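You operate a simulated robot arm through the tools that you are given. There is no shell and no other tool. Be economical: measure what you need, move in short steps, check, and stop when the job is done.

Carry out the task below with a simulated robot arm. There is one attempt and no reset: what you move stays moved.

Task
Put the 17 mm red spanner from the top of the bench on the small shelf under the bench vice and the 12 mm red spanner on top of the black case. Put the narrow brown carton labelled "LOT 75" from the second shelf from the bottom of the middle bay on top of the round white tub. Put the grey case on the shelf of the low stand. Do these in any order. Set down upright: narrow brown carton.
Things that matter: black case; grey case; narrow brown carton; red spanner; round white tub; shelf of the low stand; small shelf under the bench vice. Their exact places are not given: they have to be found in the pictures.

It is judged by the outcome, as a careful person would: the job done as asked, and still so three seconds after it is handed in. It fails if anything else is knocked over, pushed out of place, dropped, spilled or broken.

Robot
A 7-joint arm with a two-finger parallel gripper on a trunk, on a base that drives. Base frame: it is fixed to the floor where the robot stands at the start and does not move with it; the origin is under the middle of the robot, x ahead of it, y to its left, z up; the surface under the hand at the start is at about z = 0.9. Readings come in m, degrees, newtons and seconds.
With the tool pointing down near the work surface it reaches from about 0.52 to 0.96 m from the robot's upright axis, wherever it stands. Its first joint turns from -166.0 to 166.0 degrees. Places, roughly: grey case [-2.25, -4, 0.25]; narrow brown carton [-4.75, -0.5, 0.5]; round white tub (14x14x10 cm) [-4.5, -2.2, 0.3]; shelf of the low stand [-3.3, -4.3, 0.2]; small shelf under the bench vice [0.9, -1.2, 0.3]. Payload 3.91 kg.
The TCP is the grasp point between the finger pads, 0.03 m short of the fingertips. In the tool frame z runs along the fingers and y along their closing line. Largest opening 0.11 m; finger width 0.02, thickness 0.01; the body of the gripper, 0.048 by 0.112 m, starts 0.055 m behind the TCP.
Orientation is that of the tool frame in the base frame, as [roll, pitch, yaw] about the fixed x, y, z axes, in that order (R = Rz(yaw) Ry(pitch) Rx(roll)). With the fingers straight down and closing along the base's y, the tool's x points along the base's -x, its y along +y and its z along -z.

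Tools
- The arm moves only by the tool drive_tool. Its argument "plan" is a list that holds one entry, the list of rows, each a list of 7 numbers: the shift along the base's x, y, z in m, then the turn, a rotation vector about the base's x, y, z in degrees, then the gripper command, from -1 (fully open) to 1 (shut), values between in proportion. In form: [[[x, y, z, rx, ry, rz, grip], ...]]. A call has 1 to 12 rows; each row is the pose to reach, as a shift and turn from the pose commanded when the call began. Each row takes 0.2 s and may step no farther than 0.05 m and 8.6 degrees from the row before; otherwise, or with a gripper value out of range, the whole call is refused. A pose out of reach is approached as far as the arm can. The call stops where the force on the tool passes 40 N (or 10 N more than at its start, if that is more) or the arm is blocked; 0.2 s more then pass. The fingers move at their own pace (about 0.072 m/s each) and stop on an object; they squeeze with about 34 N. The grip force told is the motor's: it shows also when the fingers shut on nothing. Time passes only in rows, and 0.2 s behind the last, so rows that repeat a pose let the fingers close. The reply holds the time, the measured pose of the TCP, the force on the tool along the base axes, the opening and the grip force, in the units named above and with some noise, with the torque about the TCP (base axes, N m) and any sound that the robot's microphone picked up.
- Cameras (640 x 400 px; columns grow to the right, rows downward): "scene" is now at [0.2527, 0.0256, 1.427]; the picture's right is [0.35, -0.94, 0.00], its down [-0.66, -0.25, -0.71] and it looks along [0.66, 0.25, -0.71] (base axes); focal length 270 px, centre (320, 200). "wrist" rides on the gripper at [0.072, 0.017, -0.103] in the tool frame; the picture's right is [-0.23, 0.97, 0.00], its down [-0.76, -0.18, -0.62] and it looks along [-0.61, -0.14, 0.78] (tool axes); focal length 222 px, centre (320, 200).
- camera(camera): a new picture of that camera. No time passes.
- lift_body(by): slides the trunk up (or, below 0, down) by that many m; the arm and the scene camera ride with it, the base frame stays. It gives what a move gives, with no picture.
- steer(legs): drives the robot by 1 to 6 legs, each [ahead, left, turn to the left] in m, m and degrees, along the robot's own axes; the way and the turn of a leg run together, so that a leg with both is an arc; at most 1.5 m and 180 degrees a leg. The arm and the cameras ride along, it lands a little off, and it stops where it bumps. It gives what a move gives.
- head_to(pan, tilt): turns the head with the scene camera to pan (to the left, within 86 degrees either way) and tilt (down, from -29 to 69), counted from straight ahead of the robot. It gives what a move gives.
- pixel_to_xyz(camera, pixels): there is no depth. For up to 12 entries [column, row, z] of the newest picture of that camera ("zoom" is the newest enlarged one), the place [x, y] in the base frame at which the ray of that pixel passes the height z, good to about 0.003 m, but the place of the scene camera against the robot may be out by one fixed shift of up to 0.012 m in any direction. No time passes.
- zoom(camera, box): a new picture of the part [left, top, right, bottom] of that camera's present view, enlarged. No time passes.
- sign_off(): hands the job in; it is judged then, once.

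Keep the steps short. Do not move on a guess: measure, check each grasp and each placing, and mend mistakes. In all there are 110 turns and 98 pictures (those below and enlarged ones count). Leave the gripper open and the arm clear of the work at the hand-in unless told otherwise, and finish with a single line.

The tools are called as name(argument=value, ...) on one line, values as JSON. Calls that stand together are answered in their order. drive_tool: Moves the arm, as the interface text tells. Its arguments: {"type":"object","properties":{"plan":{"type":"array","items":{"type":"array","items":{"type":"array","items":{"type":"number"}}}}},"required":["plan"]} The other tools are called the same way: lift_body (by) slides the trunk up or down; steer (legs) drives the base; head_to (pan, tilt) turns the head that bears the scene camera; camera (camera) takes a picture; pixel_to_xyz (camera, pixels) gives the place at which the rays of pixels pass given heights; zoom (camera, box) takes an enlarged picture of a part of a camera's view; sign_off () hands the job in.

At the start:

```text
t: 0.0
tool_pos: [0.5142, -0.0974, 1.1101]
tcp_rot: [-180.0, 0.2, 179.9]
contact_force: [0.5, 1.0, 0.4]
ft_torque: [-0.01, 0.01, 0.04]
grip_width: 0.1097
finger_force: 0.0
trunk travel left (down, up): [-0.625, 0.057]
robot x, y, heading: [-0.0028, -0.0004, -0.1]
head pan, tilt: [20.5, 44.9]
```

scene: 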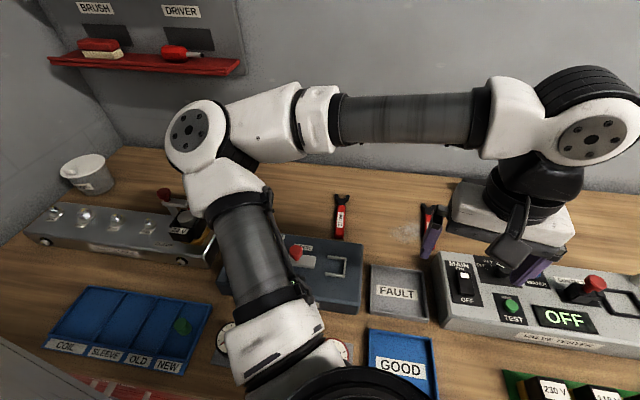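
wrist: 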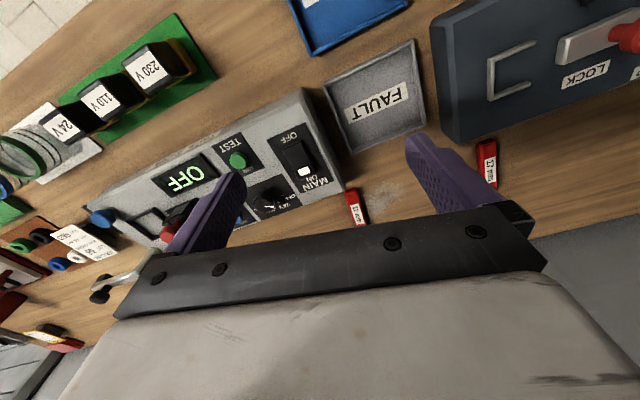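

I see two red spanners with labels on the bench (scene near (340,215) and (428,220)). I'll zoom on both to read the sizes.

zoom(camera="wrist", box=[320, 120, 540, 240])

zoom(camera="scene", box=[300, 170, 460, 270])

head_to(pan=-30, tilt=40)

camera(camera="scene")

```text
2.91 times, centred on (430, 180) of wrist
```

zoom: 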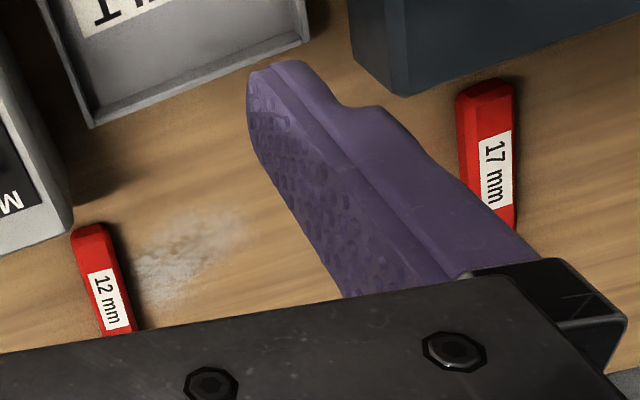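

```text
4.00 times, centred on (380, 220) of scene
```

zoom: 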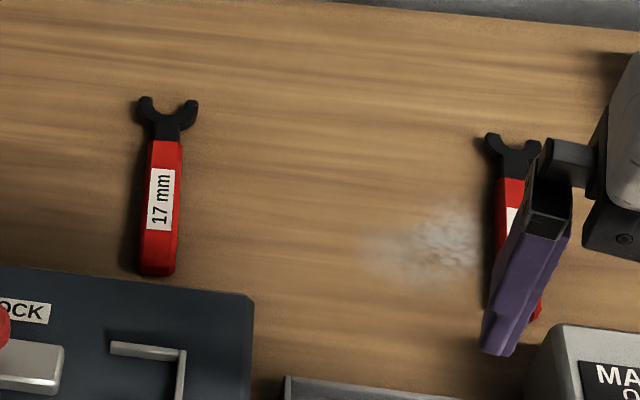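

```text
t: 1.2
tool_pos: [0.5138, -0.0977, 1.1094]
tcp_rot: [-180.0, 0.0, -180.0]
contact_force: [-0.6, -0.5, 0.6]
ft_torque: [0.05, 0.01, -0.01]
grip_width: 0.1102
finger_force: 0.1
trunk travel left (down, up): [-0.625, 0.057]
robot x, y, heading: [0.0032, 0.0002, -0.2]
head pan, tilt: [-30.0, 40.0]
```

```text
93 pictures are left
```

scene: 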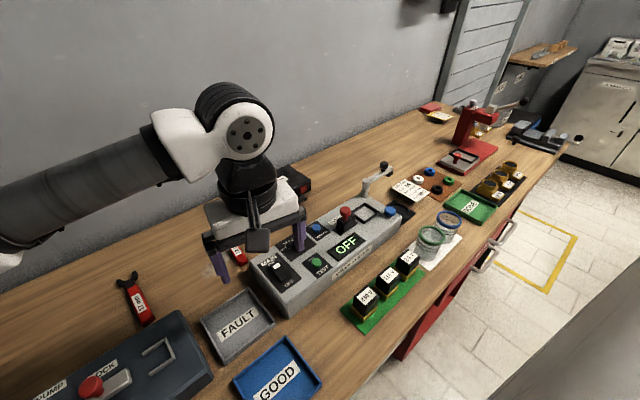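

The 17 mm and 12 mm spanners are both identified. I see a black object behind the tester at (295,180) and the vice at (540,130); zooming.

zoom(camera="scene", box=[200, 130, 440, 280])

zoom(camera="scene", box=[400, 20, 640, 170])

pixel_to_xyz(camera="scene", pixels=[[122, 278, 0.91], [148, 322, 0.91], [230, 245, 0.91], [245, 262, 0.91], [300, 185, 0.95], [540, 135, 0.95]])

```text
2.67 times, centred on (320, 205) of scene
```

zoom: 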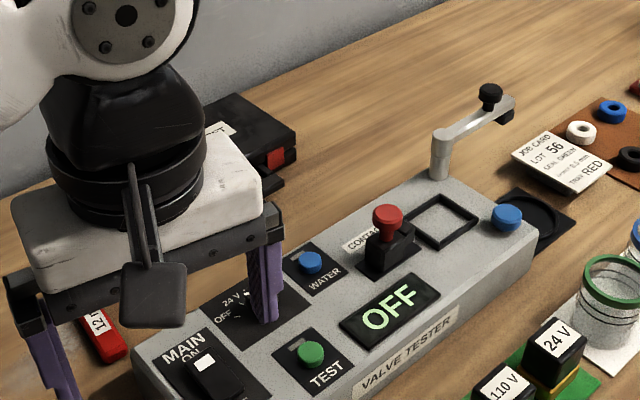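

```text
2.67 times, centred on (520, 95) of scene
```

zoom: 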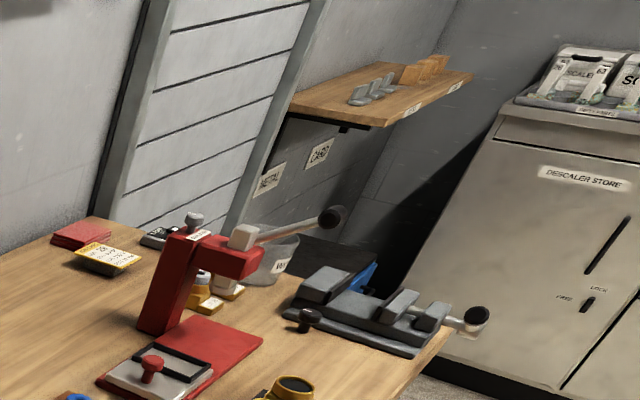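

```text
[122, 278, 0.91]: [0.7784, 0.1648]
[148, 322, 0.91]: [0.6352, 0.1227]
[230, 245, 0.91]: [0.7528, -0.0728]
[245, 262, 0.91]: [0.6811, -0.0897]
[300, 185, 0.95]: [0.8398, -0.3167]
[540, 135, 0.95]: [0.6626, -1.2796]
```

The 17 mm handle runs about (0.635,0.123) to (0.74,0.155). I'll move the hand above it, turn about 16°, and look from the wrist; this also clears the view to the black item behind.

drive_tool(plan=[[[0.024, 0.034, 0, 0, 0, 2, -1], [0.048, 0.068, 0, 0, 0, 5, -1], [0.072, 0.102, 0, 0, 0, 7, -1], [0.096, 0.136, -0.01, 0, 0, 9, -1], [0.12, 0.17, -0.02, 0, 0, 11, -1], [0.144, 0.204, -0.04, 0, 0, 14, -1], [0.166, 0.235, -0.06, 0, 0, 16, -1], [0.166, 0.235, -0.06, 0, 0, 16, -1]]])

camera(camera="wrist")

camera(camera="scene")

```text
t: 3.0
tool_pos: [0.6823, 0.1372, 1.0501]
tcp_rot: [-179.9, 0.1, -164.0]
contact_force: [0.3, -0.1, -0.5]
ft_torque: [0.01, -0.01, 0.01]
grip_width: 0.11
finger_force: 0.0
trunk travel left (down, up): [-0.625, 0.057]
robot x, y, heading: [0.0024, 0.0031, -0.0]
head pan, tilt: [-30.0, 40.0]
```

```text
90 pictures are left
```

wrist: 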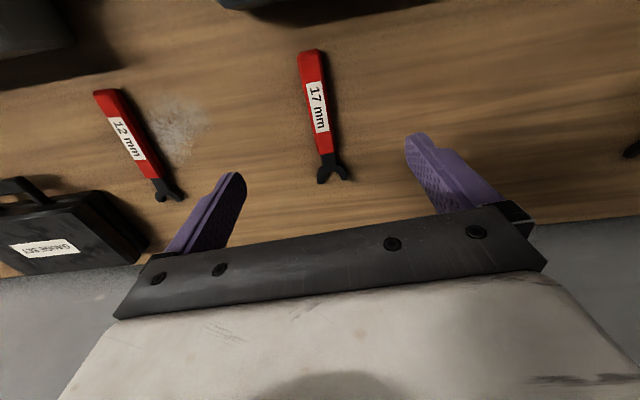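

```text
89 pictures are left
```

scene: 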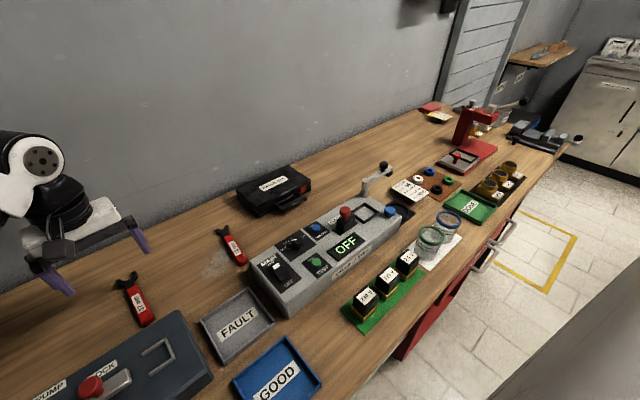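

The black case ("... SET") is clear at scene (275,190). I'll measure both spanners in the wrist view, and the case in both views.

pixel_to_xyz(camera="wrist", pixels=[[310, 52, 0.915], [326, 152, 0.915], [330, 178, 0.91], [103, 93, 0.915], [155, 177, 0.915], [170, 198, 0.91], [10, 262, 0.96], [82, 250, 0.96], [50, 248, 0.96], [318, 100, 0.915], [128, 135, 0.915]])

zoom(camera="scene", box=[195, 140, 355, 240])

pixel_to_xyz(camera="scene", pixels=[[237, 189, 0.96], [292, 167, 0.96], [311, 183, 0.96], [253, 208, 0.96], [253, 215, 0.9], [138, 302, 0.915], [233, 246, 0.915]])

```text
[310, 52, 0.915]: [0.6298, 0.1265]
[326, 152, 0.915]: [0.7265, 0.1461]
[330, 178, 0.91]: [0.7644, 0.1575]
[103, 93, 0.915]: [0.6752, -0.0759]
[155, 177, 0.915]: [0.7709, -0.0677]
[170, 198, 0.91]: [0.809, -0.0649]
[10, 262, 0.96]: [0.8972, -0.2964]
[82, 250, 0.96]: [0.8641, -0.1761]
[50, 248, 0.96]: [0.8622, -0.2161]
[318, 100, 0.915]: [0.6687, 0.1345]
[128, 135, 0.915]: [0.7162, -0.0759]
```

```text
4.00 times, centred on (275, 190) of scene
```

zoom: 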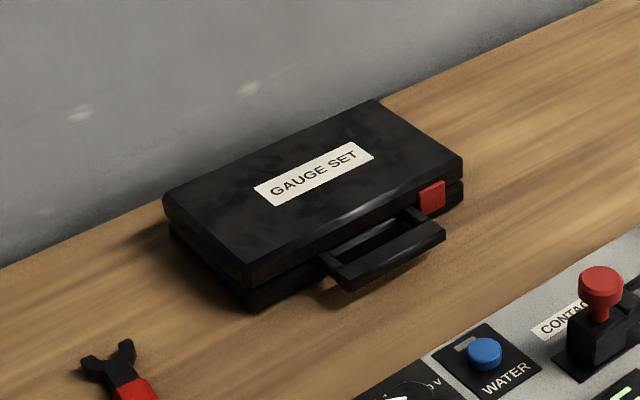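

```text
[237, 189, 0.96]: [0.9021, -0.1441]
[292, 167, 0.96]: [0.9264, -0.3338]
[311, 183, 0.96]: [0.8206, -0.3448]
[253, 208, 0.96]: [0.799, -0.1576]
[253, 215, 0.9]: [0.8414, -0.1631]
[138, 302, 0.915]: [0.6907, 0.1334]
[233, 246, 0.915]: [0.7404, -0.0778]
```

Black case top is ~0.19 × 0.105 m around (0.86,-0.245). Next I check the tester's rear-left corner relative to the 12 mm spanner so the fingers clear it.

pixel_to_xyz(camera="scene", pixels=[[250, 260, 0.96], [250, 266, 0.94], [242, 232, 0.915], [222, 240, 0.915], [244, 260, 0.915], [234, 264, 0.9]])

zoom(camera="scene", box=[190, 210, 310, 285])

drive_tool(plan=[[[0.012, -0.045, 0, 0, 0, -4, -1], [0.024, -0.09, 0, 0, 0, -8, -0.5], [0.036, -0.135, 0, 0, 0, -11, -0.1], [0.047, -0.18, 0, 0, 0, -11.5, -0.1], [0.05, -0.211, 0, 0, 0, -11.5, -0.1], [0.05, -0.211, -0.03, 0, 0, -11.5, -0.1], [0.05, -0.211, -0.03, 0, 0, -11.5, -0.1]]])

camera(camera="wrist")

```text
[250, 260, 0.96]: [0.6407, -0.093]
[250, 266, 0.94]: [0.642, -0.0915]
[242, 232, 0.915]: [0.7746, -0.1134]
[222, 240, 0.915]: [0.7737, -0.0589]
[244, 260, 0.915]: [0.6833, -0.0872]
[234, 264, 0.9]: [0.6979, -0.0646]
```

```text
5.33 times, centred on (250, 248) of scene
```

zoom: 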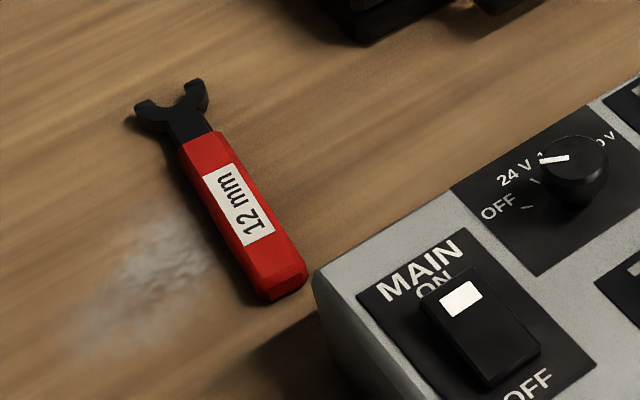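

```text
t: 4.6
tool_pos: [0.7309, -0.0742, 1.019]
tcp_rot: [-180.0, 0.1, -175.5]
contact_force: [0.9, -0.6, -0.1]
ft_torque: [-0.03, 0.03, -0.03]
grip_width: 0.0606
finger_force: 0.1
trunk travel left (down, up): [-0.625, 0.057]
robot x, y, heading: [0.0032, -0.0024, -0.2]
head pan, tilt: [-30.0, 40.0]
```

```text
86 pictures are left
```

wrist: 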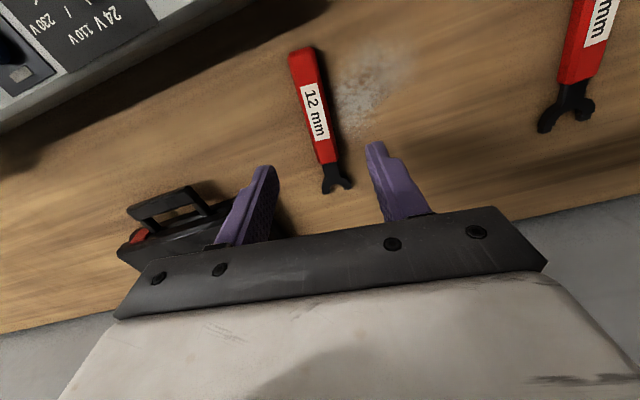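

pixel_to_xyz(camera="wrist", pixels=[[303, 52, 0.918], [330, 160, 0.918], [316, 110, 0.918], [337, 185, 0.915]])

```text
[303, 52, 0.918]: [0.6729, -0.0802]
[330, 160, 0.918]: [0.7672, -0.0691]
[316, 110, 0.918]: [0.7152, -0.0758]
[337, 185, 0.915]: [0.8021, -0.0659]
```

Handle axis at x=0.73 passes y≈-0.0735, so the hand is centred. Descend to z≈0.936 and close.

drive_tool(plan=[[[0, 0, -0.03, 0, 0, 2, -0.1], [0, 0, -0.06, 0, 0, 2, -0.1], [0, 0, -0.075, 0, 0, 2, -0.1], [0, 0, -0.083, 0, 0, 2, -0.1], [0, 0, -0.083, 0, 0, 2, 1], [0, 0, -0.083, 0, 0, 2, 1], [0, 0, -0.083, 0, 0, 2, 1], [0, 0, -0.083, 0, 0, 2, 1]]])

```text
t: 6.4
tool_pos: [0.7306, -0.0735, 0.9373]
tcp_rot: [180.0, 0.1, -173.5]
contact_force: [0.3, -0.5, 0.1]
ft_torque: [0.01, -0.02, -0.04]
grip_width: 0.0221
finger_force: 34.5
trunk travel left (down, up): [-0.625, 0.057]
robot x, y, heading: [0.0001, 0.0021, 0.0]
head pan, tilt: [-30.0, 40.0]
```

Grip holds at 22 mm. Lift, carry toward above the case centre while turning -70° so the spanner lies along the case.

drive_tool(plan=[[[0, 0, 0.03, 0, 0, 0, 1], [0, 0, 0.07, 0, 0, 0, 1], [0, 0, 0.11, 0, 0, 0, 1], [0.015, -0.02, 0.12, 0, 0, -8, 1], [0.03, -0.04, 0.12, 0, 0, -16, 1], [0.045, -0.06, 0.12, 0, 0, -24, 1], [0.06, -0.08, 0.12, 0, 0, -32, 1], [0.075, -0.1, 0.12, 0, 0, -40, 1], [0.09, -0.12, 0.12, 0, 0, -48, 1], [0.105, -0.14, 0.12, 0, 0, -56, 1], [0.122, -0.16, 0.12, 0, 0, -64, 1], [0.122, -0.16, 0.12, 0, 0, -70, 1]]])

camera(camera="wrist")

camera(camera="scene")

```text
t: 9.0
tool_pos: [0.8241, -0.2001, 1.0578]
tcp_rot: [-180.0, 0.1, 135.8]
contact_force: [0.6, -0.1, -0.5]
ft_torque: [0.0, 0.06, 0.02]
grip_width: 0.0221
finger_force: 33.8
out of reach, approached as far as the arm can: row 10, 11, 12
trunk travel left (down, up): [-0.625, 0.057]
robot x, y, heading: [-0.0001, 0.0021, 0.1]
head pan, tilt: [-30.0, 40.0]
```

```text
85 pictures are left
```

wrist: 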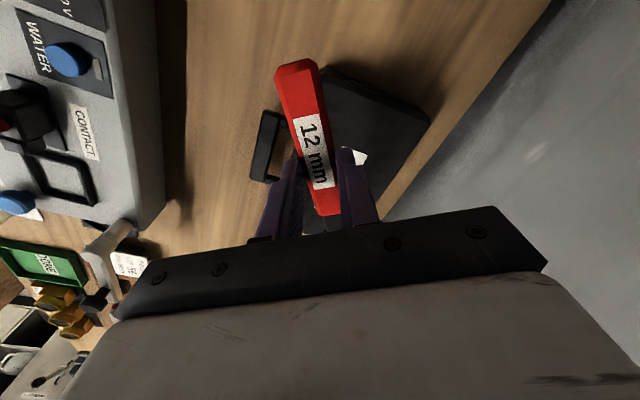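

```text
84 pictures are left
```

scene: 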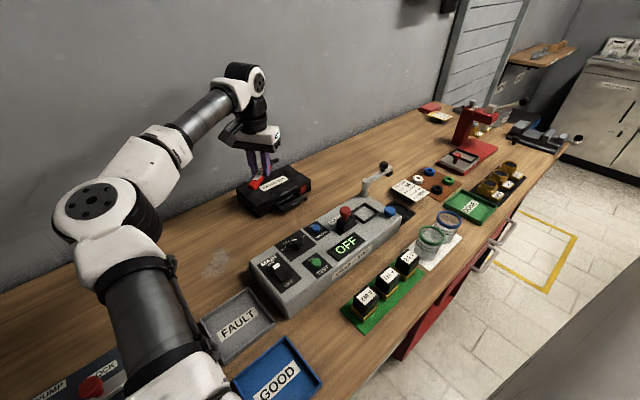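

Out of reach at (0.82,-0.20), though the yaw is already at -51°. I'll shift the base 0.12 m to the right (the hand stays above the case region) so the target comes nearer.

steer(legs=[[0, -0.12, 0]])

drive_tool(plan=[[[0.005, 0.03, 0, 0, 0, 0, 1], [0.015, 0.06, 0, 0, 0, 0, 1], [0.028, 0.085, 0, 0, 0, 0, 1], [0.028, 0.085, 0, 0, 0, 0, 1]]])

```text
t: 10.6
tool_pos: [0.8252, -0.3162, 1.0571]
tcp_rot: [179.9, 0.1, 135.9]
contact_force: [-0.1, -0.1, -1.4]
ft_torque: [0.02, 0.02, -0.03]
grip_width: 0.0221
finger_force: 34.0
trunk travel left (down, up): [-0.625, 0.057]
robot x, y, heading: [-0.0008, -0.1167, 0.4]
head pan, tilt: [-30.0, 40.0]
```

```text
t: 11.6
tool_pos: [0.8298, -0.2849, 1.0587]
tcp_rot: [179.9, 0.1, 135.8]
contact_force: [-0.1, -0.4, -0.5]
ft_torque: [0.0, 0.02, 0.0]
grip_width: 0.0219
finger_force: 34.1
out of reach, approached as far as the arm can: row 2, 3, 4
trunk travel left (down, up): [-0.625, 0.057]
robot x, y, heading: [-0.0023, -0.1124, 0.1]
head pan, tilt: [-30.0, 40.0]
```

Stopped at a radius ~0.846 m at this height; reach grows near the surface, so I'll go down 0.045 (still clear of the case at ~0.955) and try on.

drive_tool(plan=[[[0, 0, -0.025, 0, 0, 0, 1], [0, 0, -0.04, 0, 0, 0, 1], [0.01, 0.025, -0.04, 0, 0, 0, 1], [0.023, 0.05, -0.04, 0, 0, 0, 1], [0.023, 0.05, -0.04, 0, 0, 0, 1]]])

camera(camera="scene")

```text
t: 12.8
tool_pos: [0.8274, -0.2529, 1.0187]
tcp_rot: [180.0, 0.2, 136.0]
contact_force: [0.7, 0.6, -1.4]
ft_torque: [0.01, 0.05, 0.02]
grip_width: 0.0221
finger_force: 34.0
out of reach, approached as far as the arm can: row 3, 4, 5
trunk travel left (down, up): [-0.625, 0.057]
robot x, y, heading: [-0.001, -0.1166, 0.2]
head pan, tilt: [-30.0, 40.0]
```

```text
83 pictures are left
```

scene: 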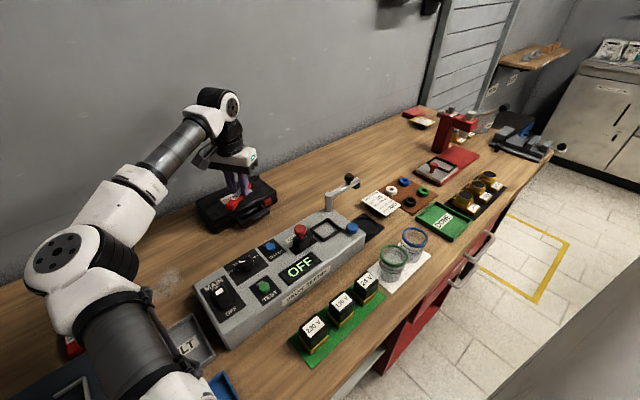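

The elbow isn't fully straight, so it may be a wrist-turn limit. I'll turn back by +12° and try moving to x≈0.85.

drive_tool(plan=[[[0, 0, 0, 0, 0, 6, 1], [0, 0, 0, 0, 0, 12, 1], [0.01, 0.007, 0, 0, 0, 12, 1], [0.023, 0.014, 0, 0, 0, 12, 1], [0.023, 0.014, 0, 0, 0, 12, 1]]])

camera(camera="wrist")

```text
t: 14.0
tool_pos: [0.8508, -0.2381, 1.0162]
tcp_rot: [-180.0, 0.1, 148.0]
contact_force: [0.5, 0.7, -1.0]
ft_torque: [-0.02, 0.01, 0.0]
grip_width: 0.0219
finger_force: 33.6
trunk travel left (down, up): [-0.625, 0.057]
robot x, y, heading: [-0.0018, -0.1178, -0.0]
head pan, tilt: [-30.0, 40.0]
```

```text
82 pictures are left
```

wrist: 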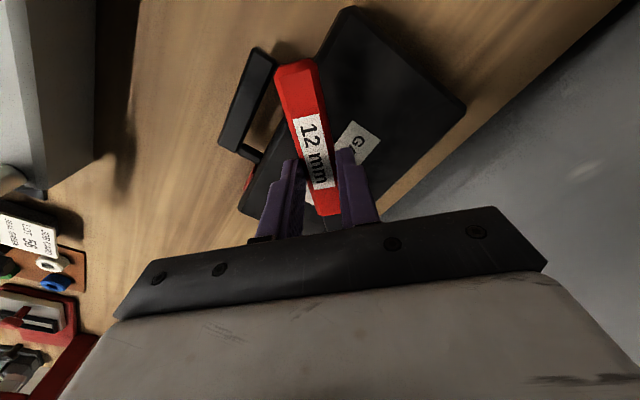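

The yaw was the limit. Now at (0.851,-0.238), above the case. I'll measure the case's corners from this view.

pixel_to_xyz(camera="wrist", pixels=[[463, 108, 0.955], [352, 10, 0.955], [243, 205, 0.955], [243, 205, 0.945], [463, 108, 0.945], [352, 10, 0.945]])

```text
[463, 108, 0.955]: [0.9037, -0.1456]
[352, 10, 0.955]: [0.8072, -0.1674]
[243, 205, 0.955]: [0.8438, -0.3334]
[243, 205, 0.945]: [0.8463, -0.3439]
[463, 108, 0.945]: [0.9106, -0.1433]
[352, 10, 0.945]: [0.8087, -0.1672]
```

Case centre ≈(0.868,-0.245). I'll nudge +7 mm x, turn -6° and lower toward z≈0.992, where the spanner should just touch.

drive_tool(plan=[[[0.007, 0.0, 0, 0, 0, -3, 1], [0.007, 0.0, 0, 0, 0, -6, 1], [0.007, 0.0, -0.01, 0, 0, -6, 1], [0.007, 0, -0.02, 0, 0, -6, 1], [0.007, 0, -0.02, 0, 0, -6, 1]]])

zoom(camera="scene", box=[170, 130, 330, 230])

```text
t: 15.2
tool_pos: [0.858, -0.2365, 0.9986]
tcp_rot: [-180.0, 0.1, 141.9]
contact_force: [0.1, -0.3, -1.0]
ft_torque: [0.06, 0.01, 0.01]
grip_width: 0.0222
finger_force: 34.2
out of reach, approached as far as the arm can: row 2
trunk travel left (down, up): [-0.625, 0.057]
robot x, y, heading: [0.0013, -0.119, 0.2]
head pan, tilt: [-30.0, 40.0]
```

```text
4.00 times, centred on (250, 180) of scene
```

zoom: 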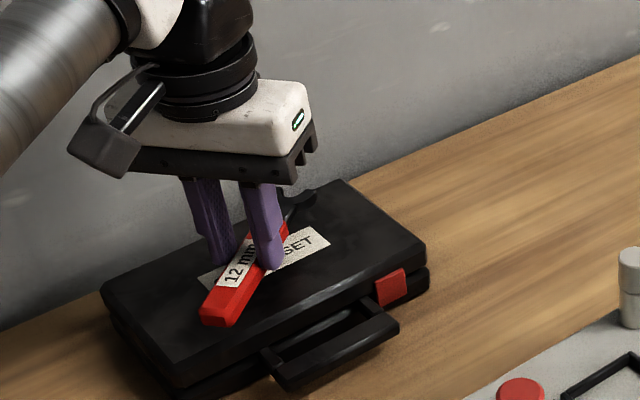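

Well aligned over the case. Lower in 4 mm steps until a touch shows.

drive_tool(plan=[[[0, 0, -0.004, 0, 0, 0, 1], [0, 0, -0.007, 0, 0, 0, 1], [0, 0, -0.007, 0, 0, 0, 1]]])

```text
t: 16.0
tool_pos: [0.8557, -0.2371, 0.9907]
tcp_rot: [-180.0, 0.0, 141.9]
contact_force: [0.1, -1.0, -0.3]
ft_torque: [0.01, 0.0, -0.01]
grip_width: 0.0223
finger_force: 34.1
trunk travel left (down, up): [-0.625, 0.057]
robot x, y, heading: [-0.0, -0.1164, 0.1]
head pan, tilt: [-30.0, 40.0]
```

drive_tool(plan=[[[0, 0, -0.004, 0, 0, 0, 1], [0, 0, -0.004, 0, 0, 0, 1]]])

zoom(camera="scene", box=[190, 150, 290, 212])

```text
t: 16.6
tool_pos: [0.8563, -0.2361, 0.9868]
tcp_rot: [-180.0, 0.1, 142.0]
contact_force: [0.1, 0.2, -1.2]
ft_torque: [0.03, 0.01, 0.01]
grip_width: 0.0223
finger_force: 34.6
trunk travel left (down, up): [-0.625, 0.057]
robot x, y, heading: [0.0013, -0.1154, 0.3]
head pan, tilt: [-30.0, 40.0]
```

```text
6.40 times, centred on (240, 181) of scene
```

zoom: 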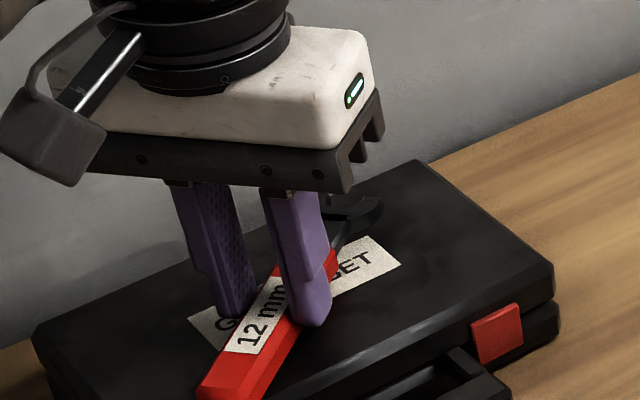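

Still no contact; go on in 3 mm steps.

drive_tool(plan=[[[0, 0, -0.003, 0, 0, 0, 1], [0, 0, -0.006, 0, 0, 0, 1], [0, 0, -0.006, 0, 0, 0, 1]]])

```text
t: 17.4
tool_pos: [0.8564, -0.2367, 0.9848]
tcp_rot: [179.9, 0.3, 141.9]
contact_force: [2.9, -0.1, 11.6]
ft_torque: [0.02, -0.01, 0.03]
grip_width: 0.0224
finger_force: 34.0
trunk travel left (down, up): [-0.625, 0.057]
robot x, y, heading: [-0.0033, -0.1207, 0.3]
head pan, tilt: [-30.0, 40.0]
```

Contact (11.6 N). Open slightly and lift.

drive_tool(plan=[[[0, 0, 0.002, 0, 0, 0, 0.2], [0, 0, 0.002, 0, 0, 0, 0.1], [0, 0, 0.002, 0, 0, 0, 0.1], [0, 0, 0.03, 0, 0, 0, 0.1], [0, 0, 0.07, 0, 0, 0, 0.1], [0, 0, 0.11, 0, 0, 0, 0.1]]])

zoom(camera="scene", box=[170, 130, 330, 230])

```text
t: 18.8
tool_pos: [0.8451, -0.2212, 1.0821]
tcp_rot: [-179.8, 0.0, 142.7]
contact_force: [0.6, 0.6, 0.3]
ft_torque: [-0.03, 0.04, 0.0]
grip_width: 0.0495
finger_force: 0.0
out of reach, approached as far as the arm can: row 4, 5, 6
trunk travel left (down, up): [-0.625, 0.057]
robot x, y, heading: [0.0047, -0.1174, 0.3]
head pan, tilt: [-30.0, 40.0]
```

```text
4.00 times, centred on (250, 180) of scene
```

zoom: 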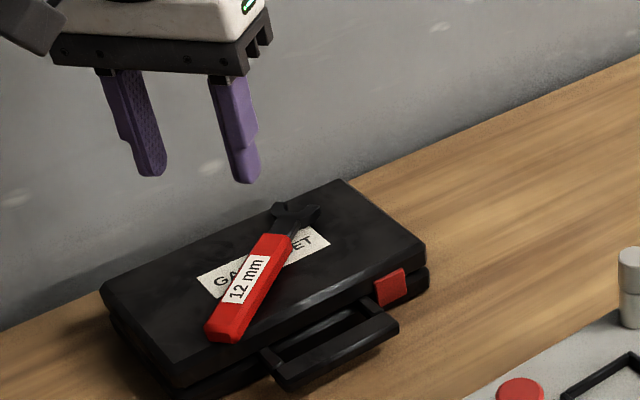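

The 12 mm spanner lies on the case. Before grasping the 17 mm one, I'll lift the hand back toward it, and look to the right to see the shelf under the vice and free driving space.

drive_tool(plan=[[[-0.017, 0.04, 0, 0, 0, 5, 0.1], [-0.034, 0.08, 0, 0, 0, 10, 0], [-0.051, 0.12, 0, 0, 0, 15, -0.1], [-0.068, 0.16, 0, 0, 0, 21, -0.1], [-0.085, 0.2, 0, 0, 0, 27, -0.1], [-0.102, 0.24, 0, 0, 0, 33, -0.1], [-0.12, 0.28, 0, 0, 0, 39, -0.1], [-0.137, 0.32, 0, 0, 0, 45, -0.1], [-0.155, 0.36, -0.02, 0, 0, 48.8, -0.1], [-0.155, 0.36, -0.05, 0, 0, 48.8, -0.1], [-0.155, 0.36, -0.05, 0, 0, 48.8, -0.1]]])

camera(camera="wrist")

head_to(pan=-70, tilt=35)

camera(camera="scene")

```text
t: 21.2
tool_pos: [0.6904, 0.1393, 1.0314]
tcp_rot: [-180.0, 0.1, -169.3]
contact_force: [-0.1, 0.5, -0.2]
ft_torque: [0.03, -0.03, 0.03]
grip_width: 0.0606
finger_force: 0.0
trunk travel left (down, up): [-0.625, 0.057]
robot x, y, heading: [-0.0013, -0.1182, 0.1]
head pan, tilt: [-30.0, 40.0]
```

```text
78 pictures are left
```

wrist: 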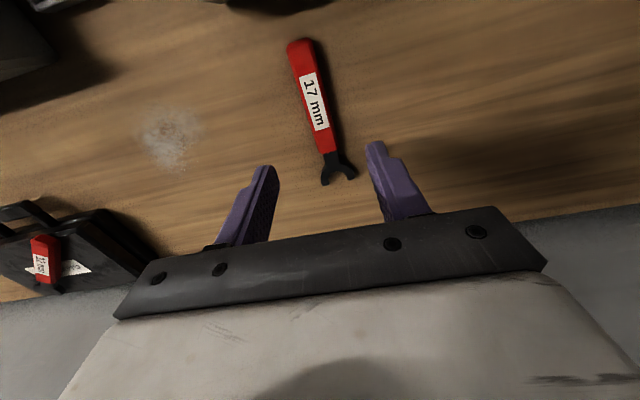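

```text
t: 22.2
tool_pos: [0.6922, 0.1396, 1.0326]
tcp_rot: [180.0, 0.1, -169.3]
contact_force: [0.5, -0.2, 1.4]
ft_torque: [-0.01, -0.01, 0.01]
grip_width: 0.0607
finger_force: 0.1
trunk travel left (down, up): [-0.625, 0.057]
robot x, y, heading: [-0.002, -0.1169, 0.1]
head pan, tilt: [-70.0, 35.0]
```

```text
77 pictures are left
```

scene: 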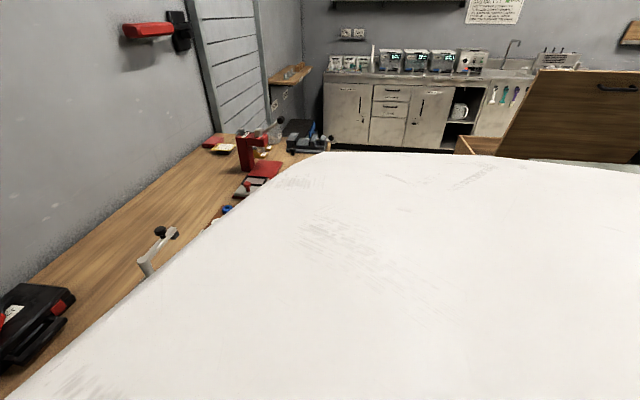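

The robot's own shoulder hides the aisle. I'll measure and pick the 17 mm spanner now and look while carrying.

pixel_to_xyz(camera="wrist", pixels=[[300, 45, 0.918], [314, 100, 0.918], [328, 150, 0.918], [337, 178, 0.915]])

```text
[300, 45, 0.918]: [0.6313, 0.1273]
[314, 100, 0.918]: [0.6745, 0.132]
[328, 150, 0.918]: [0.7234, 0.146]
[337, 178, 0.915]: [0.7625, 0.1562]
```

drive_tool(plan=[[[0, -0.001, -0.03, 0, 0, 1, -0.1], [0, -0.001, -0.065, 0, 0, 1, -0.1], [0, -0.001, -0.085, 0, 0, 1, -0.1], [0, -0.001, -0.095, 0, 0, 1, -0.1], [0, -0.001, -0.095, 0, 0, 1, 1], [0, -0.001, -0.095, 0, 0, 1, 1], [0, -0.001, -0.095, 0, 0, 1, 1], [0, -0.001, -0.055, 0, 0, 1, 1], [0, -0.001, -0.01, 0, 0, 1, 1], [0, -0.001, 0.035, 0, 0, 1, 1], [0, -0.001, 0.08, 0, 0, 1, 1]]])

camera(camera="wrist")

```text
t: 24.6
tool_pos: [0.69, 0.1361, 1.1105]
tcp_rot: [-180.0, 0.0, -168.4]
contact_force: [0.0, 0.3, -0.6]
ft_torque: [-0.01, -0.03, -0.01]
grip_width: 0.0222
finger_force: 33.7
trunk travel left (down, up): [-0.625, 0.057]
robot x, y, heading: [-0.0012, -0.1172, 0.1]
head pan, tilt: [-70.0, 35.0]
```

```text
76 pictures are left
```

wrist: 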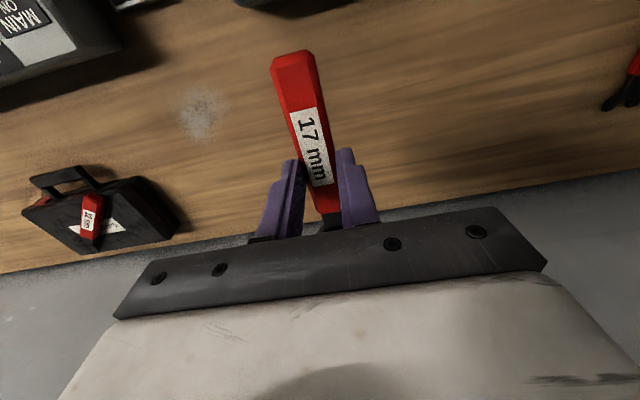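

Held. Raise and retract the hand, back the base off 0.5 m, and look right.

drive_tool(plan=[[[-0.03, -0.02, 0.02, 0, 0, 0, 1], [-0.06, -0.05, 0.04, 0, 0, 0, 1], [-0.09, -0.08, 0.06, 0, 0, 0, 1], [-0.12, -0.11, 0.08, 0, 0, 0, 1], [-0.14, -0.14, 0.1, 0, 0, 0, 1]]])

steer(legs=[[-0.5, 0, 0], [0, 0, -45]])

head_to(pan=-10, tilt=30)

camera(camera="scene")

```text
t: 25.8
tool_pos: [0.5505, -0.0011, 1.21]
tcp_rot: [-180.0, 0.0, -168.3]
contact_force: [1.0, 0.1, -0.8]
ft_torque: [0.02, 0.0, 0.01]
grip_width: 0.0223
finger_force: 34.2
trunk travel left (down, up): [-0.625, 0.057]
robot x, y, heading: [0.0001, -0.1161, -0.2]
head pan, tilt: [-70.0, 35.0]
```

```text
t: 30.8
tool_pos: [-0.0139, -0.4176, 1.2095]
tcp_rot: [-180.0, 0.1, 147.9]
contact_force: [-0.4, -0.8, -1.3]
ft_torque: [0.06, 0.0, 0.02]
grip_width: 0.0224
finger_force: 33.9
trunk travel left (down, up): [-0.625, 0.057]
robot x, y, heading: [-0.4934, -0.1195, -43.7]
head pan, tilt: [-70.0, 35.0]
```

```text
t: 32.1
tool_pos: [-0.013, -0.4165, 1.2102]
tcp_rot: [-179.9, 0.0, 148.0]
contact_force: [-1.3, 0.1, -1.6]
ft_torque: [0.0, 0.0, 0.01]
grip_width: 0.0223
finger_force: 34.2
trunk travel left (down, up): [-0.625, 0.057]
robot x, y, heading: [-0.4946, -0.1189, -43.6]
head pan, tilt: [-10.0, 30.0]
```

```text
75 pictures are left
```

scene: 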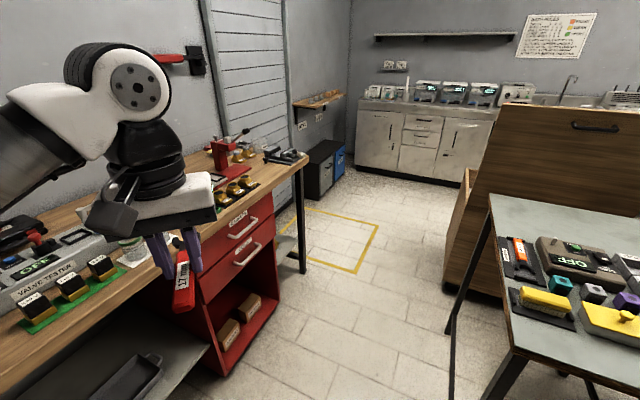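

I see the red drawer unit, the bench leg at (300,220), and a table on the right. Measuring the aisle.

pixel_to_xyz(camera="scene", pixels=[[302, 272, 0.0], [227, 378, 0.0], [276, 305, 0.0], [304, 158, 0.9], [490, 198, 0.9], [515, 355, 0.9], [445, 290, 0], [310, 208, 0], [490, 198, 0.75], [515, 355, 0.75], [5, 385, 0.9]])

zoom(camera="scene", box=[180, 140, 400, 380])

```text
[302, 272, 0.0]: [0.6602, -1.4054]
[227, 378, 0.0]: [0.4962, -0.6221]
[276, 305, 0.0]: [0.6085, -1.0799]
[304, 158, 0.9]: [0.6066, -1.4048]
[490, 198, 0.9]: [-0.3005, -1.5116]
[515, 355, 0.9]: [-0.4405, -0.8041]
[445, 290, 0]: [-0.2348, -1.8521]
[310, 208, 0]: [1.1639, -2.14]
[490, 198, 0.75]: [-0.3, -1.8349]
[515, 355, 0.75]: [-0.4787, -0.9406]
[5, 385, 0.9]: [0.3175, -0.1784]
```

```text
1.67 times, centred on (290, 260) of scene
```

zoom: 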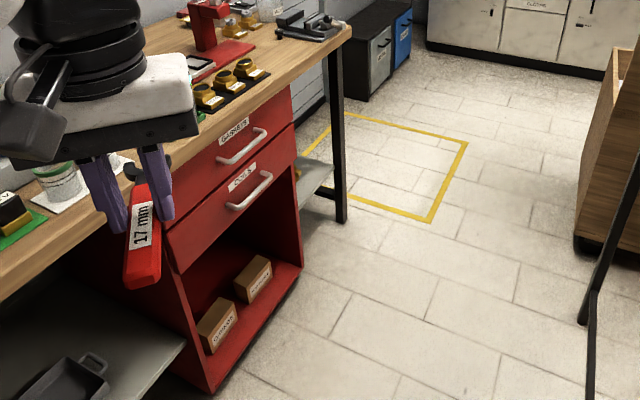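

The shelf is the grey one between the red drawer unit and the end leg. The furniture is turned about 11°. I'll square up to the bench (heading ≈ +11°), move ahead, and slide sideways along the aisle in parts.

steer(legs=[[0, 0, 55], [0.36, 0, 0], [0, -0.5, 0]])

head_to(pan=-86, tilt=40)

camera(camera="scene")

```text
t: 41.0
tool_pos: [0.4738, -0.3086, 1.2091]
tcp_rot: [-180.0, 0.1, -156.3]
contact_force: [0.1, 0.2, -0.4]
ft_torque: [0.0, 0.06, 0.03]
grip_width: 0.0224
finger_force: 34.4
trunk travel left (down, up): [-0.625, 0.057]
robot x, y, heading: [-0.0381, -0.5371, 12.0]
head pan, tilt: [-10.0, 30.0]
```

```text
t: 42.5
tool_pos: [0.4738, -0.3092, 1.2111]
tcp_rot: [179.9, 0.1, -156.3]
contact_force: [-0.6, 0.2, -0.3]
ft_torque: [0.01, 0.03, -0.03]
grip_width: 0.0221
finger_force: 34.5
trunk travel left (down, up): [-0.625, 0.057]
robot x, y, heading: [-0.0391, -0.5394, 12.2]
head pan, tilt: [-85.9, 40.0]
```

```text
73 pictures are left
```

scene: 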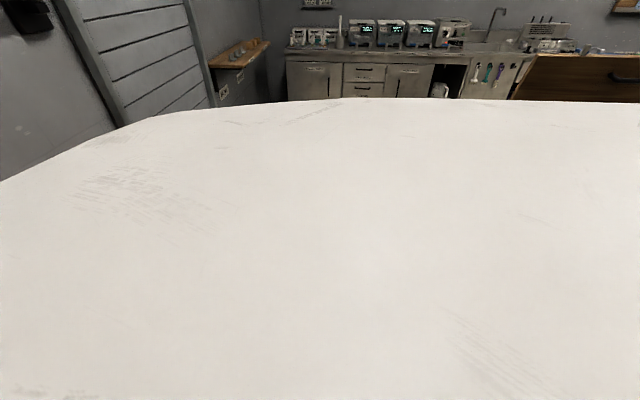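

My shoulder blocks that view, but measured aisle gives ~0.45 m to either side. Continue sideways 0.8 m, then look ahead and down at the shelf.

steer(legs=[[0.02, -0.8, 0]])

head_to(pan=0, tilt=50)

camera(camera="scene")

```text
t: 49.0
tool_pos: [0.6636, -1.075, 1.2108]
tcp_rot: [-179.9, 0.2, -155.6]
contact_force: [-0.6, -0.7, -0.3]
ft_torque: [-0.03, 0.06, 0.01]
grip_width: 0.0223
finger_force: 34.2
trunk travel left (down, up): [-0.625, 0.057]
robot x, y, heading: [0.1512, -1.3075, 12.8]
head pan, tilt: [-85.9, 40.0]
```

```text
t: 50.6
tool_pos: [0.6637, -1.0755, 1.2101]
tcp_rot: [180.0, 0.0, -155.6]
contact_force: [0.7, -1.1, -1.5]
ft_torque: [-0.01, 0.01, 0.01]
grip_width: 0.0224
finger_force: 33.2
trunk travel left (down, up): [-0.625, 0.057]
robot x, y, heading: [0.1494, -1.3102, 13.0]
head pan, tilt: [0.0, 50.0]
```

```text
72 pictures are left
```

scene: 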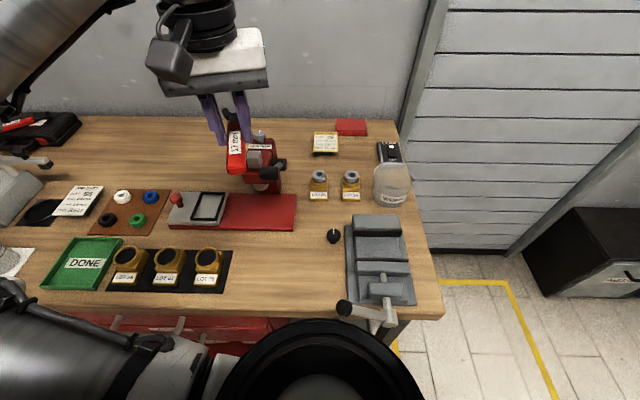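

The press and vice are on top; the arm can't be lowered into the bench front from this narrow aisle. The open floor by the bench's end (yellow square) offers better access. I'll measure the bin and zone there.

pixel_to_xyz(camera="scene", pixels=[[523, 262, 0], [550, 296, 0], [510, 282, 0], [557, 398, 0], [443, 315, 0.9], [397, 122, 0.9], [620, 295, 0], [270, 165, 1.0]])

steer(legs=[[0, -0.85, 0]])

head_to(pan=50, tilt=40)

camera(camera="scene")

```text
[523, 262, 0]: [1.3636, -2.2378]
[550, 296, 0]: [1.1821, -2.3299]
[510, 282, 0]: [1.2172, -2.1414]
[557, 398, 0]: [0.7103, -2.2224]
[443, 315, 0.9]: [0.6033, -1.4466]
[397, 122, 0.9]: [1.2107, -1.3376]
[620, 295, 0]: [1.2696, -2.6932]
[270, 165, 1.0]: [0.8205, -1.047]
```

```text
t: 57.7
tool_pos: [0.8502, -1.9222, 1.2097]
tcp_rot: [-179.9, 0.2, -156.5]
contact_force: [-0.1, 0.4, -2.4]
ft_torque: [-0.02, -0.01, -0.03]
grip_width: 0.0221
finger_force: 34.7
trunk travel left (down, up): [-0.625, 0.057]
robot x, y, heading: [0.3331, -2.1498, 11.7]
head pan, tilt: [0.0, 50.0]
```

```text
t: 58.9
tool_pos: [0.8503, -1.923, 1.21]
tcp_rot: [180.0, 0.0, -156.4]
contact_force: [-0.1, 0.1, -0.3]
ft_torque: [-0.02, 0.02, -0.02]
grip_width: 0.0224
finger_force: 34.1
trunk travel left (down, up): [-0.625, 0.057]
robot x, y, heading: [0.334, -2.1519, 11.8]
head pan, tilt: [50.0, 40.0]
```

```text
71 pictures are left
```

scene: 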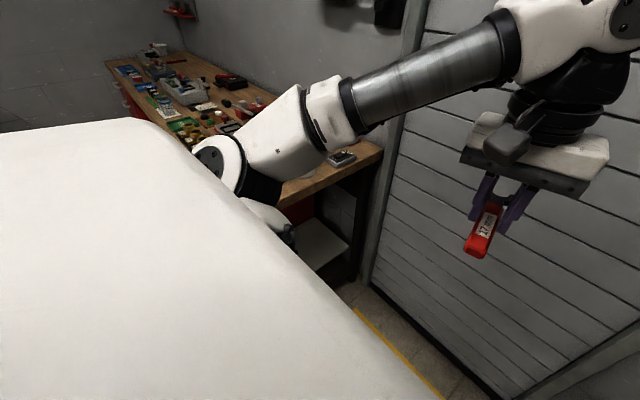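

I see the shelf under the vice end at (320,245). I'll turn left 70° and slide right ~0.35 m to face the end of the bench.

steer(legs=[[0, 0, 70], [0, -0.35, 0]])

head_to(pan=0, tilt=42)

lift_body(by=-0.3)

camera(camera="scene")

```text
t: 65.4
tool_pos: [0.643, -1.6351, 1.2105]
tcp_rot: [-180.0, 0.1, -85.8]
contact_force: [-0.4, 0.6, -1.6]
ft_torque: [-0.03, 0.01, -0.04]
grip_width: 0.0221
finger_force: 33.8
trunk travel left (down, up): [-0.625, 0.057]
robot x, y, heading: [0.6862, -2.197, 82.7]
head pan, tilt: [50.0, 40.0]
```

```text
t: 66.5
tool_pos: [0.6425, -1.634, 1.2095]
tcp_rot: [-180.0, 0.1, -85.8]
contact_force: [0.9, -0.4, -0.1]
ft_torque: [-0.03, 0.01, 0.02]
grip_width: 0.0222
finger_force: 34.1
trunk travel left (down, up): [-0.625, 0.057]
robot x, y, heading: [0.6862, -2.1981, 82.5]
head pan, tilt: [0.0, 42.0]
```

```text
t: 69.5
tool_pos: [0.6432, -1.6347, 0.9098]
tcp_rot: [180.0, 0.1, -85.8]
contact_force: [-0.4, -0.2, -1.6]
ft_torque: [-0.08, -0.01, 0.02]
grip_width: 0.0222
finger_force: 34.4
trunk travel left (down, up): [-0.325, 0.357]
robot x, y, heading: [0.6885, -2.1955, 82.4]
head pan, tilt: [0.0, 42.0]
```

```text
70 pictures are left
```

scene: 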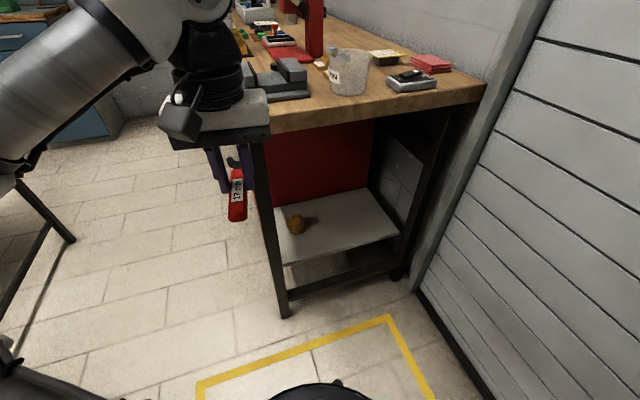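

The shelf is visible with a small brown item at (297,222). Measuring its edges assuming z≈0.3.

pixel_to_xyz(camera="scene", pixels=[[283, 263, 0.3], [399, 234, 0.3], [360, 190, 0.3], [275, 206, 0.3], [297, 232, 0.3], [286, 316, 0], [270, 135, 0.86], [478, 100, 0.86], [395, 278, 0]])

zoom(camera="scene", box=[230, 100, 470, 330])

```text
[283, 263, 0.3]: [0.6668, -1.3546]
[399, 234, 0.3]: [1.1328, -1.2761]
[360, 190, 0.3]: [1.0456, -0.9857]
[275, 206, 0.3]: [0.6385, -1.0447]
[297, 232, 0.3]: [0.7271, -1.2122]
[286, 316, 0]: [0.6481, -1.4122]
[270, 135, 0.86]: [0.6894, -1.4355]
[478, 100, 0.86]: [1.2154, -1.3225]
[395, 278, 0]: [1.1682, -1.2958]
```

```text
1.74 times, centred on (350, 215) of scene
```

zoom: 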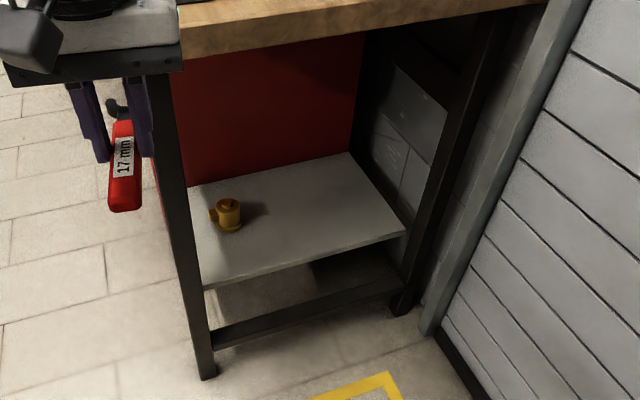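

Shelf: x 0.65–1.13, y -1.35…-1.0, item near (0.73,-1.21). Target about (0.92,-1.21). Lower the trunk while in free space, then swing the hand right.

lift_body(by=-0.31)

drive_tool(plan=[[[0.045, 0, -0.02, 0, 0, 0, 1], [0.09, 0, -0.04, 0, 0, 0, 1], [0.13, 0, -0.06, 0, 0, 0, 1], [0.17, 0, -0.09, 0, 0, 0, 1], [0.21, 0, -0.12, 0, 0, 0, 1], [0.25, 0, -0.15, 0, 0, 0, 1], [0.26, 0, -0.19, 0, 0, 0, 1], [0.26, 0, -0.21, 0, 0, 0, 1]]])

camera(camera="scene")

```text
t: 72.8
tool_pos: [0.6421, -1.6366, 0.6557]
tcp_rot: [-179.9, 0.4, -85.8]
contact_force: [-0.7, -0.2, -1.7]
ft_torque: [-0.02, 0.0, 0.03]
grip_width: 0.0221
finger_force: 34.3
trunk travel left (down, up): [-0.067, 0.616]
robot x, y, heading: [0.6867, -2.1932, 82.5]
head pan, tilt: [0.0, 42.0]
stopped: the arm was blocked; the commanded pose is now the measured one
```

```text
t: 74.6
tool_pos: [0.9023, -1.6343, 0.4444]
tcp_rot: [-179.9, 0.4, -86.0]
contact_force: [-0.3, 0.4, -1.4]
ft_torque: [-0.04, -0.03, 0.0]
grip_width: 0.0222
finger_force: 33.5
trunk travel left (down, up): [-0.067, 0.616]
robot x, y, heading: [0.6819, -2.196, 82.6]
head pan, tilt: [0.0, 42.0]
```

```text
68 pictures are left
```

scene: 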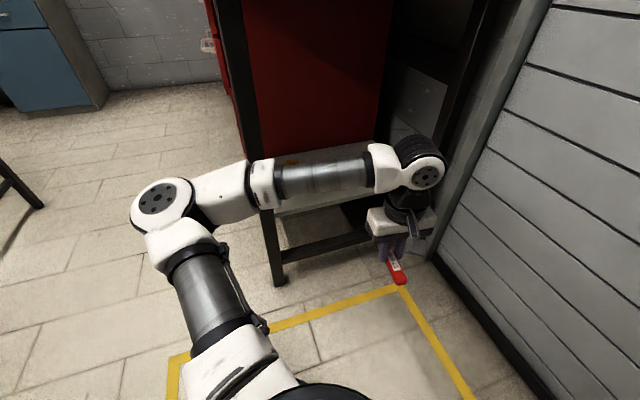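

The forearm comes in from the left and would meet the bench leg if I drove straight. I'll check where elbow and wrist are, to choose a robot position farther to the right.

pixel_to_xyz(camera="scene", pixels=[[158, 197, 0.7], [158, 197, 0.8], [428, 175, 0.72], [270, 250, 0.3], [266, 190, 0.5], [265, 150, 0.7], [320, 178, 0.7], [255, 180, 0.7]])

steer(legs=[[0, -0.12, 0]])

camera(camera="scene")

```text
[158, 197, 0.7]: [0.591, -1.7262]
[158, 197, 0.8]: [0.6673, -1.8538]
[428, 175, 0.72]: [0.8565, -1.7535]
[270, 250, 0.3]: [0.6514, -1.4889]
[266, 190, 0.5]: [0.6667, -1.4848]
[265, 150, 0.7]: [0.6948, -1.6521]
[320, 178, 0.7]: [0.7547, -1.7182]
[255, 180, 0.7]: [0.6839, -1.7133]
```

```text
t: 76.2
tool_pos: [1.0222, -1.65, 0.4456]
tcp_rot: [-179.9, 0.3, -85.9]
contact_force: [0.1, -0.3, -1.0]
ft_torque: [-0.05, 0.03, -0.01]
grip_width: 0.0221
finger_force: 33.7
trunk travel left (down, up): [-0.067, 0.616]
robot x, y, heading: [0.8079, -2.2111, 82.4]
head pan, tilt: [0.0, 42.0]
```

```text
67 pictures are left
```

scene: 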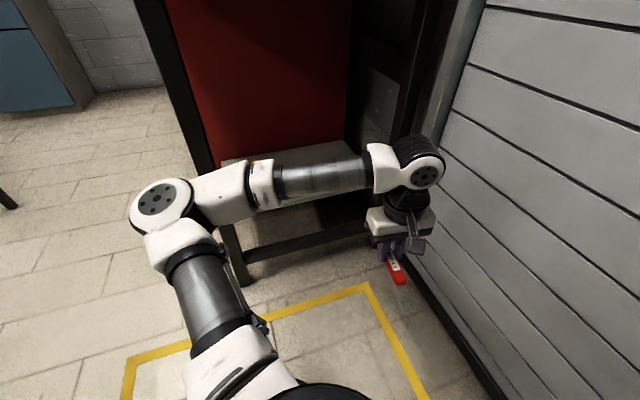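

Now room is adequate. Bring the hand to x≈0.95 and drive 0.11 m ahead, then check.

drive_tool(plan=[[[-0.035, 0, -0.02, 0, 0, 0, 1], [-0.07, 0, -0.04, 0, 0, 0, 1], [-0.08, 0, -0.055, 0, 0, 0, 1]]])

steer(legs=[[0.11, 0, 0]])

camera(camera="scene")

camera(camera="wrist")

```text
t: 77.0
tool_pos: [0.9429, -1.6512, 0.3915]
tcp_rot: [-179.9, 0.3, -86.0]
contact_force: [0.6, -0.3, -1.3]
ft_torque: [-0.03, 0.01, 0.0]
grip_width: 0.0222
finger_force: 34.0
trunk travel left (down, up): [-0.067, 0.616]
robot x, y, heading: [0.8078, -2.2096, 82.3]
head pan, tilt: [0.0, 42.0]
```

```text
t: 78.2
tool_pos: [0.9572, -1.5435, 0.3905]
tcp_rot: [-179.9, 0.3, -86.0]
contact_force: [-0.6, -0.5, -0.8]
ft_torque: [-0.04, 0.01, -0.01]
grip_width: 0.0222
finger_force: 33.5
trunk travel left (down, up): [-0.067, 0.616]
robot x, y, heading: [0.8201, -2.1034, 82.3]
head pan, tilt: [0.0, 42.0]
```

```text
66 pictures are left
```

scene: 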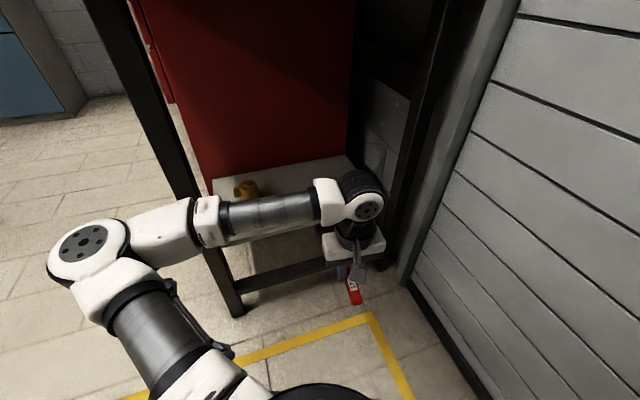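

```text
65 pictures are left
```

wrist: 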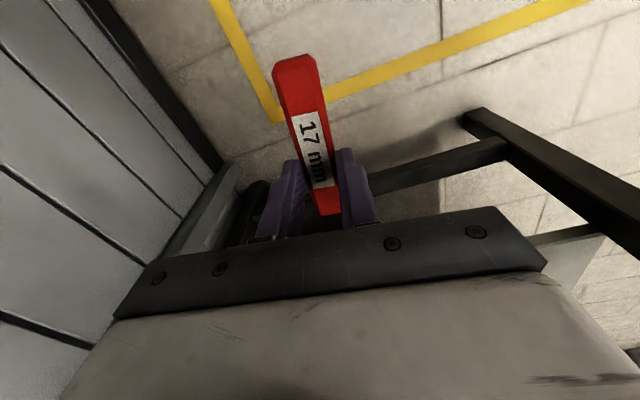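

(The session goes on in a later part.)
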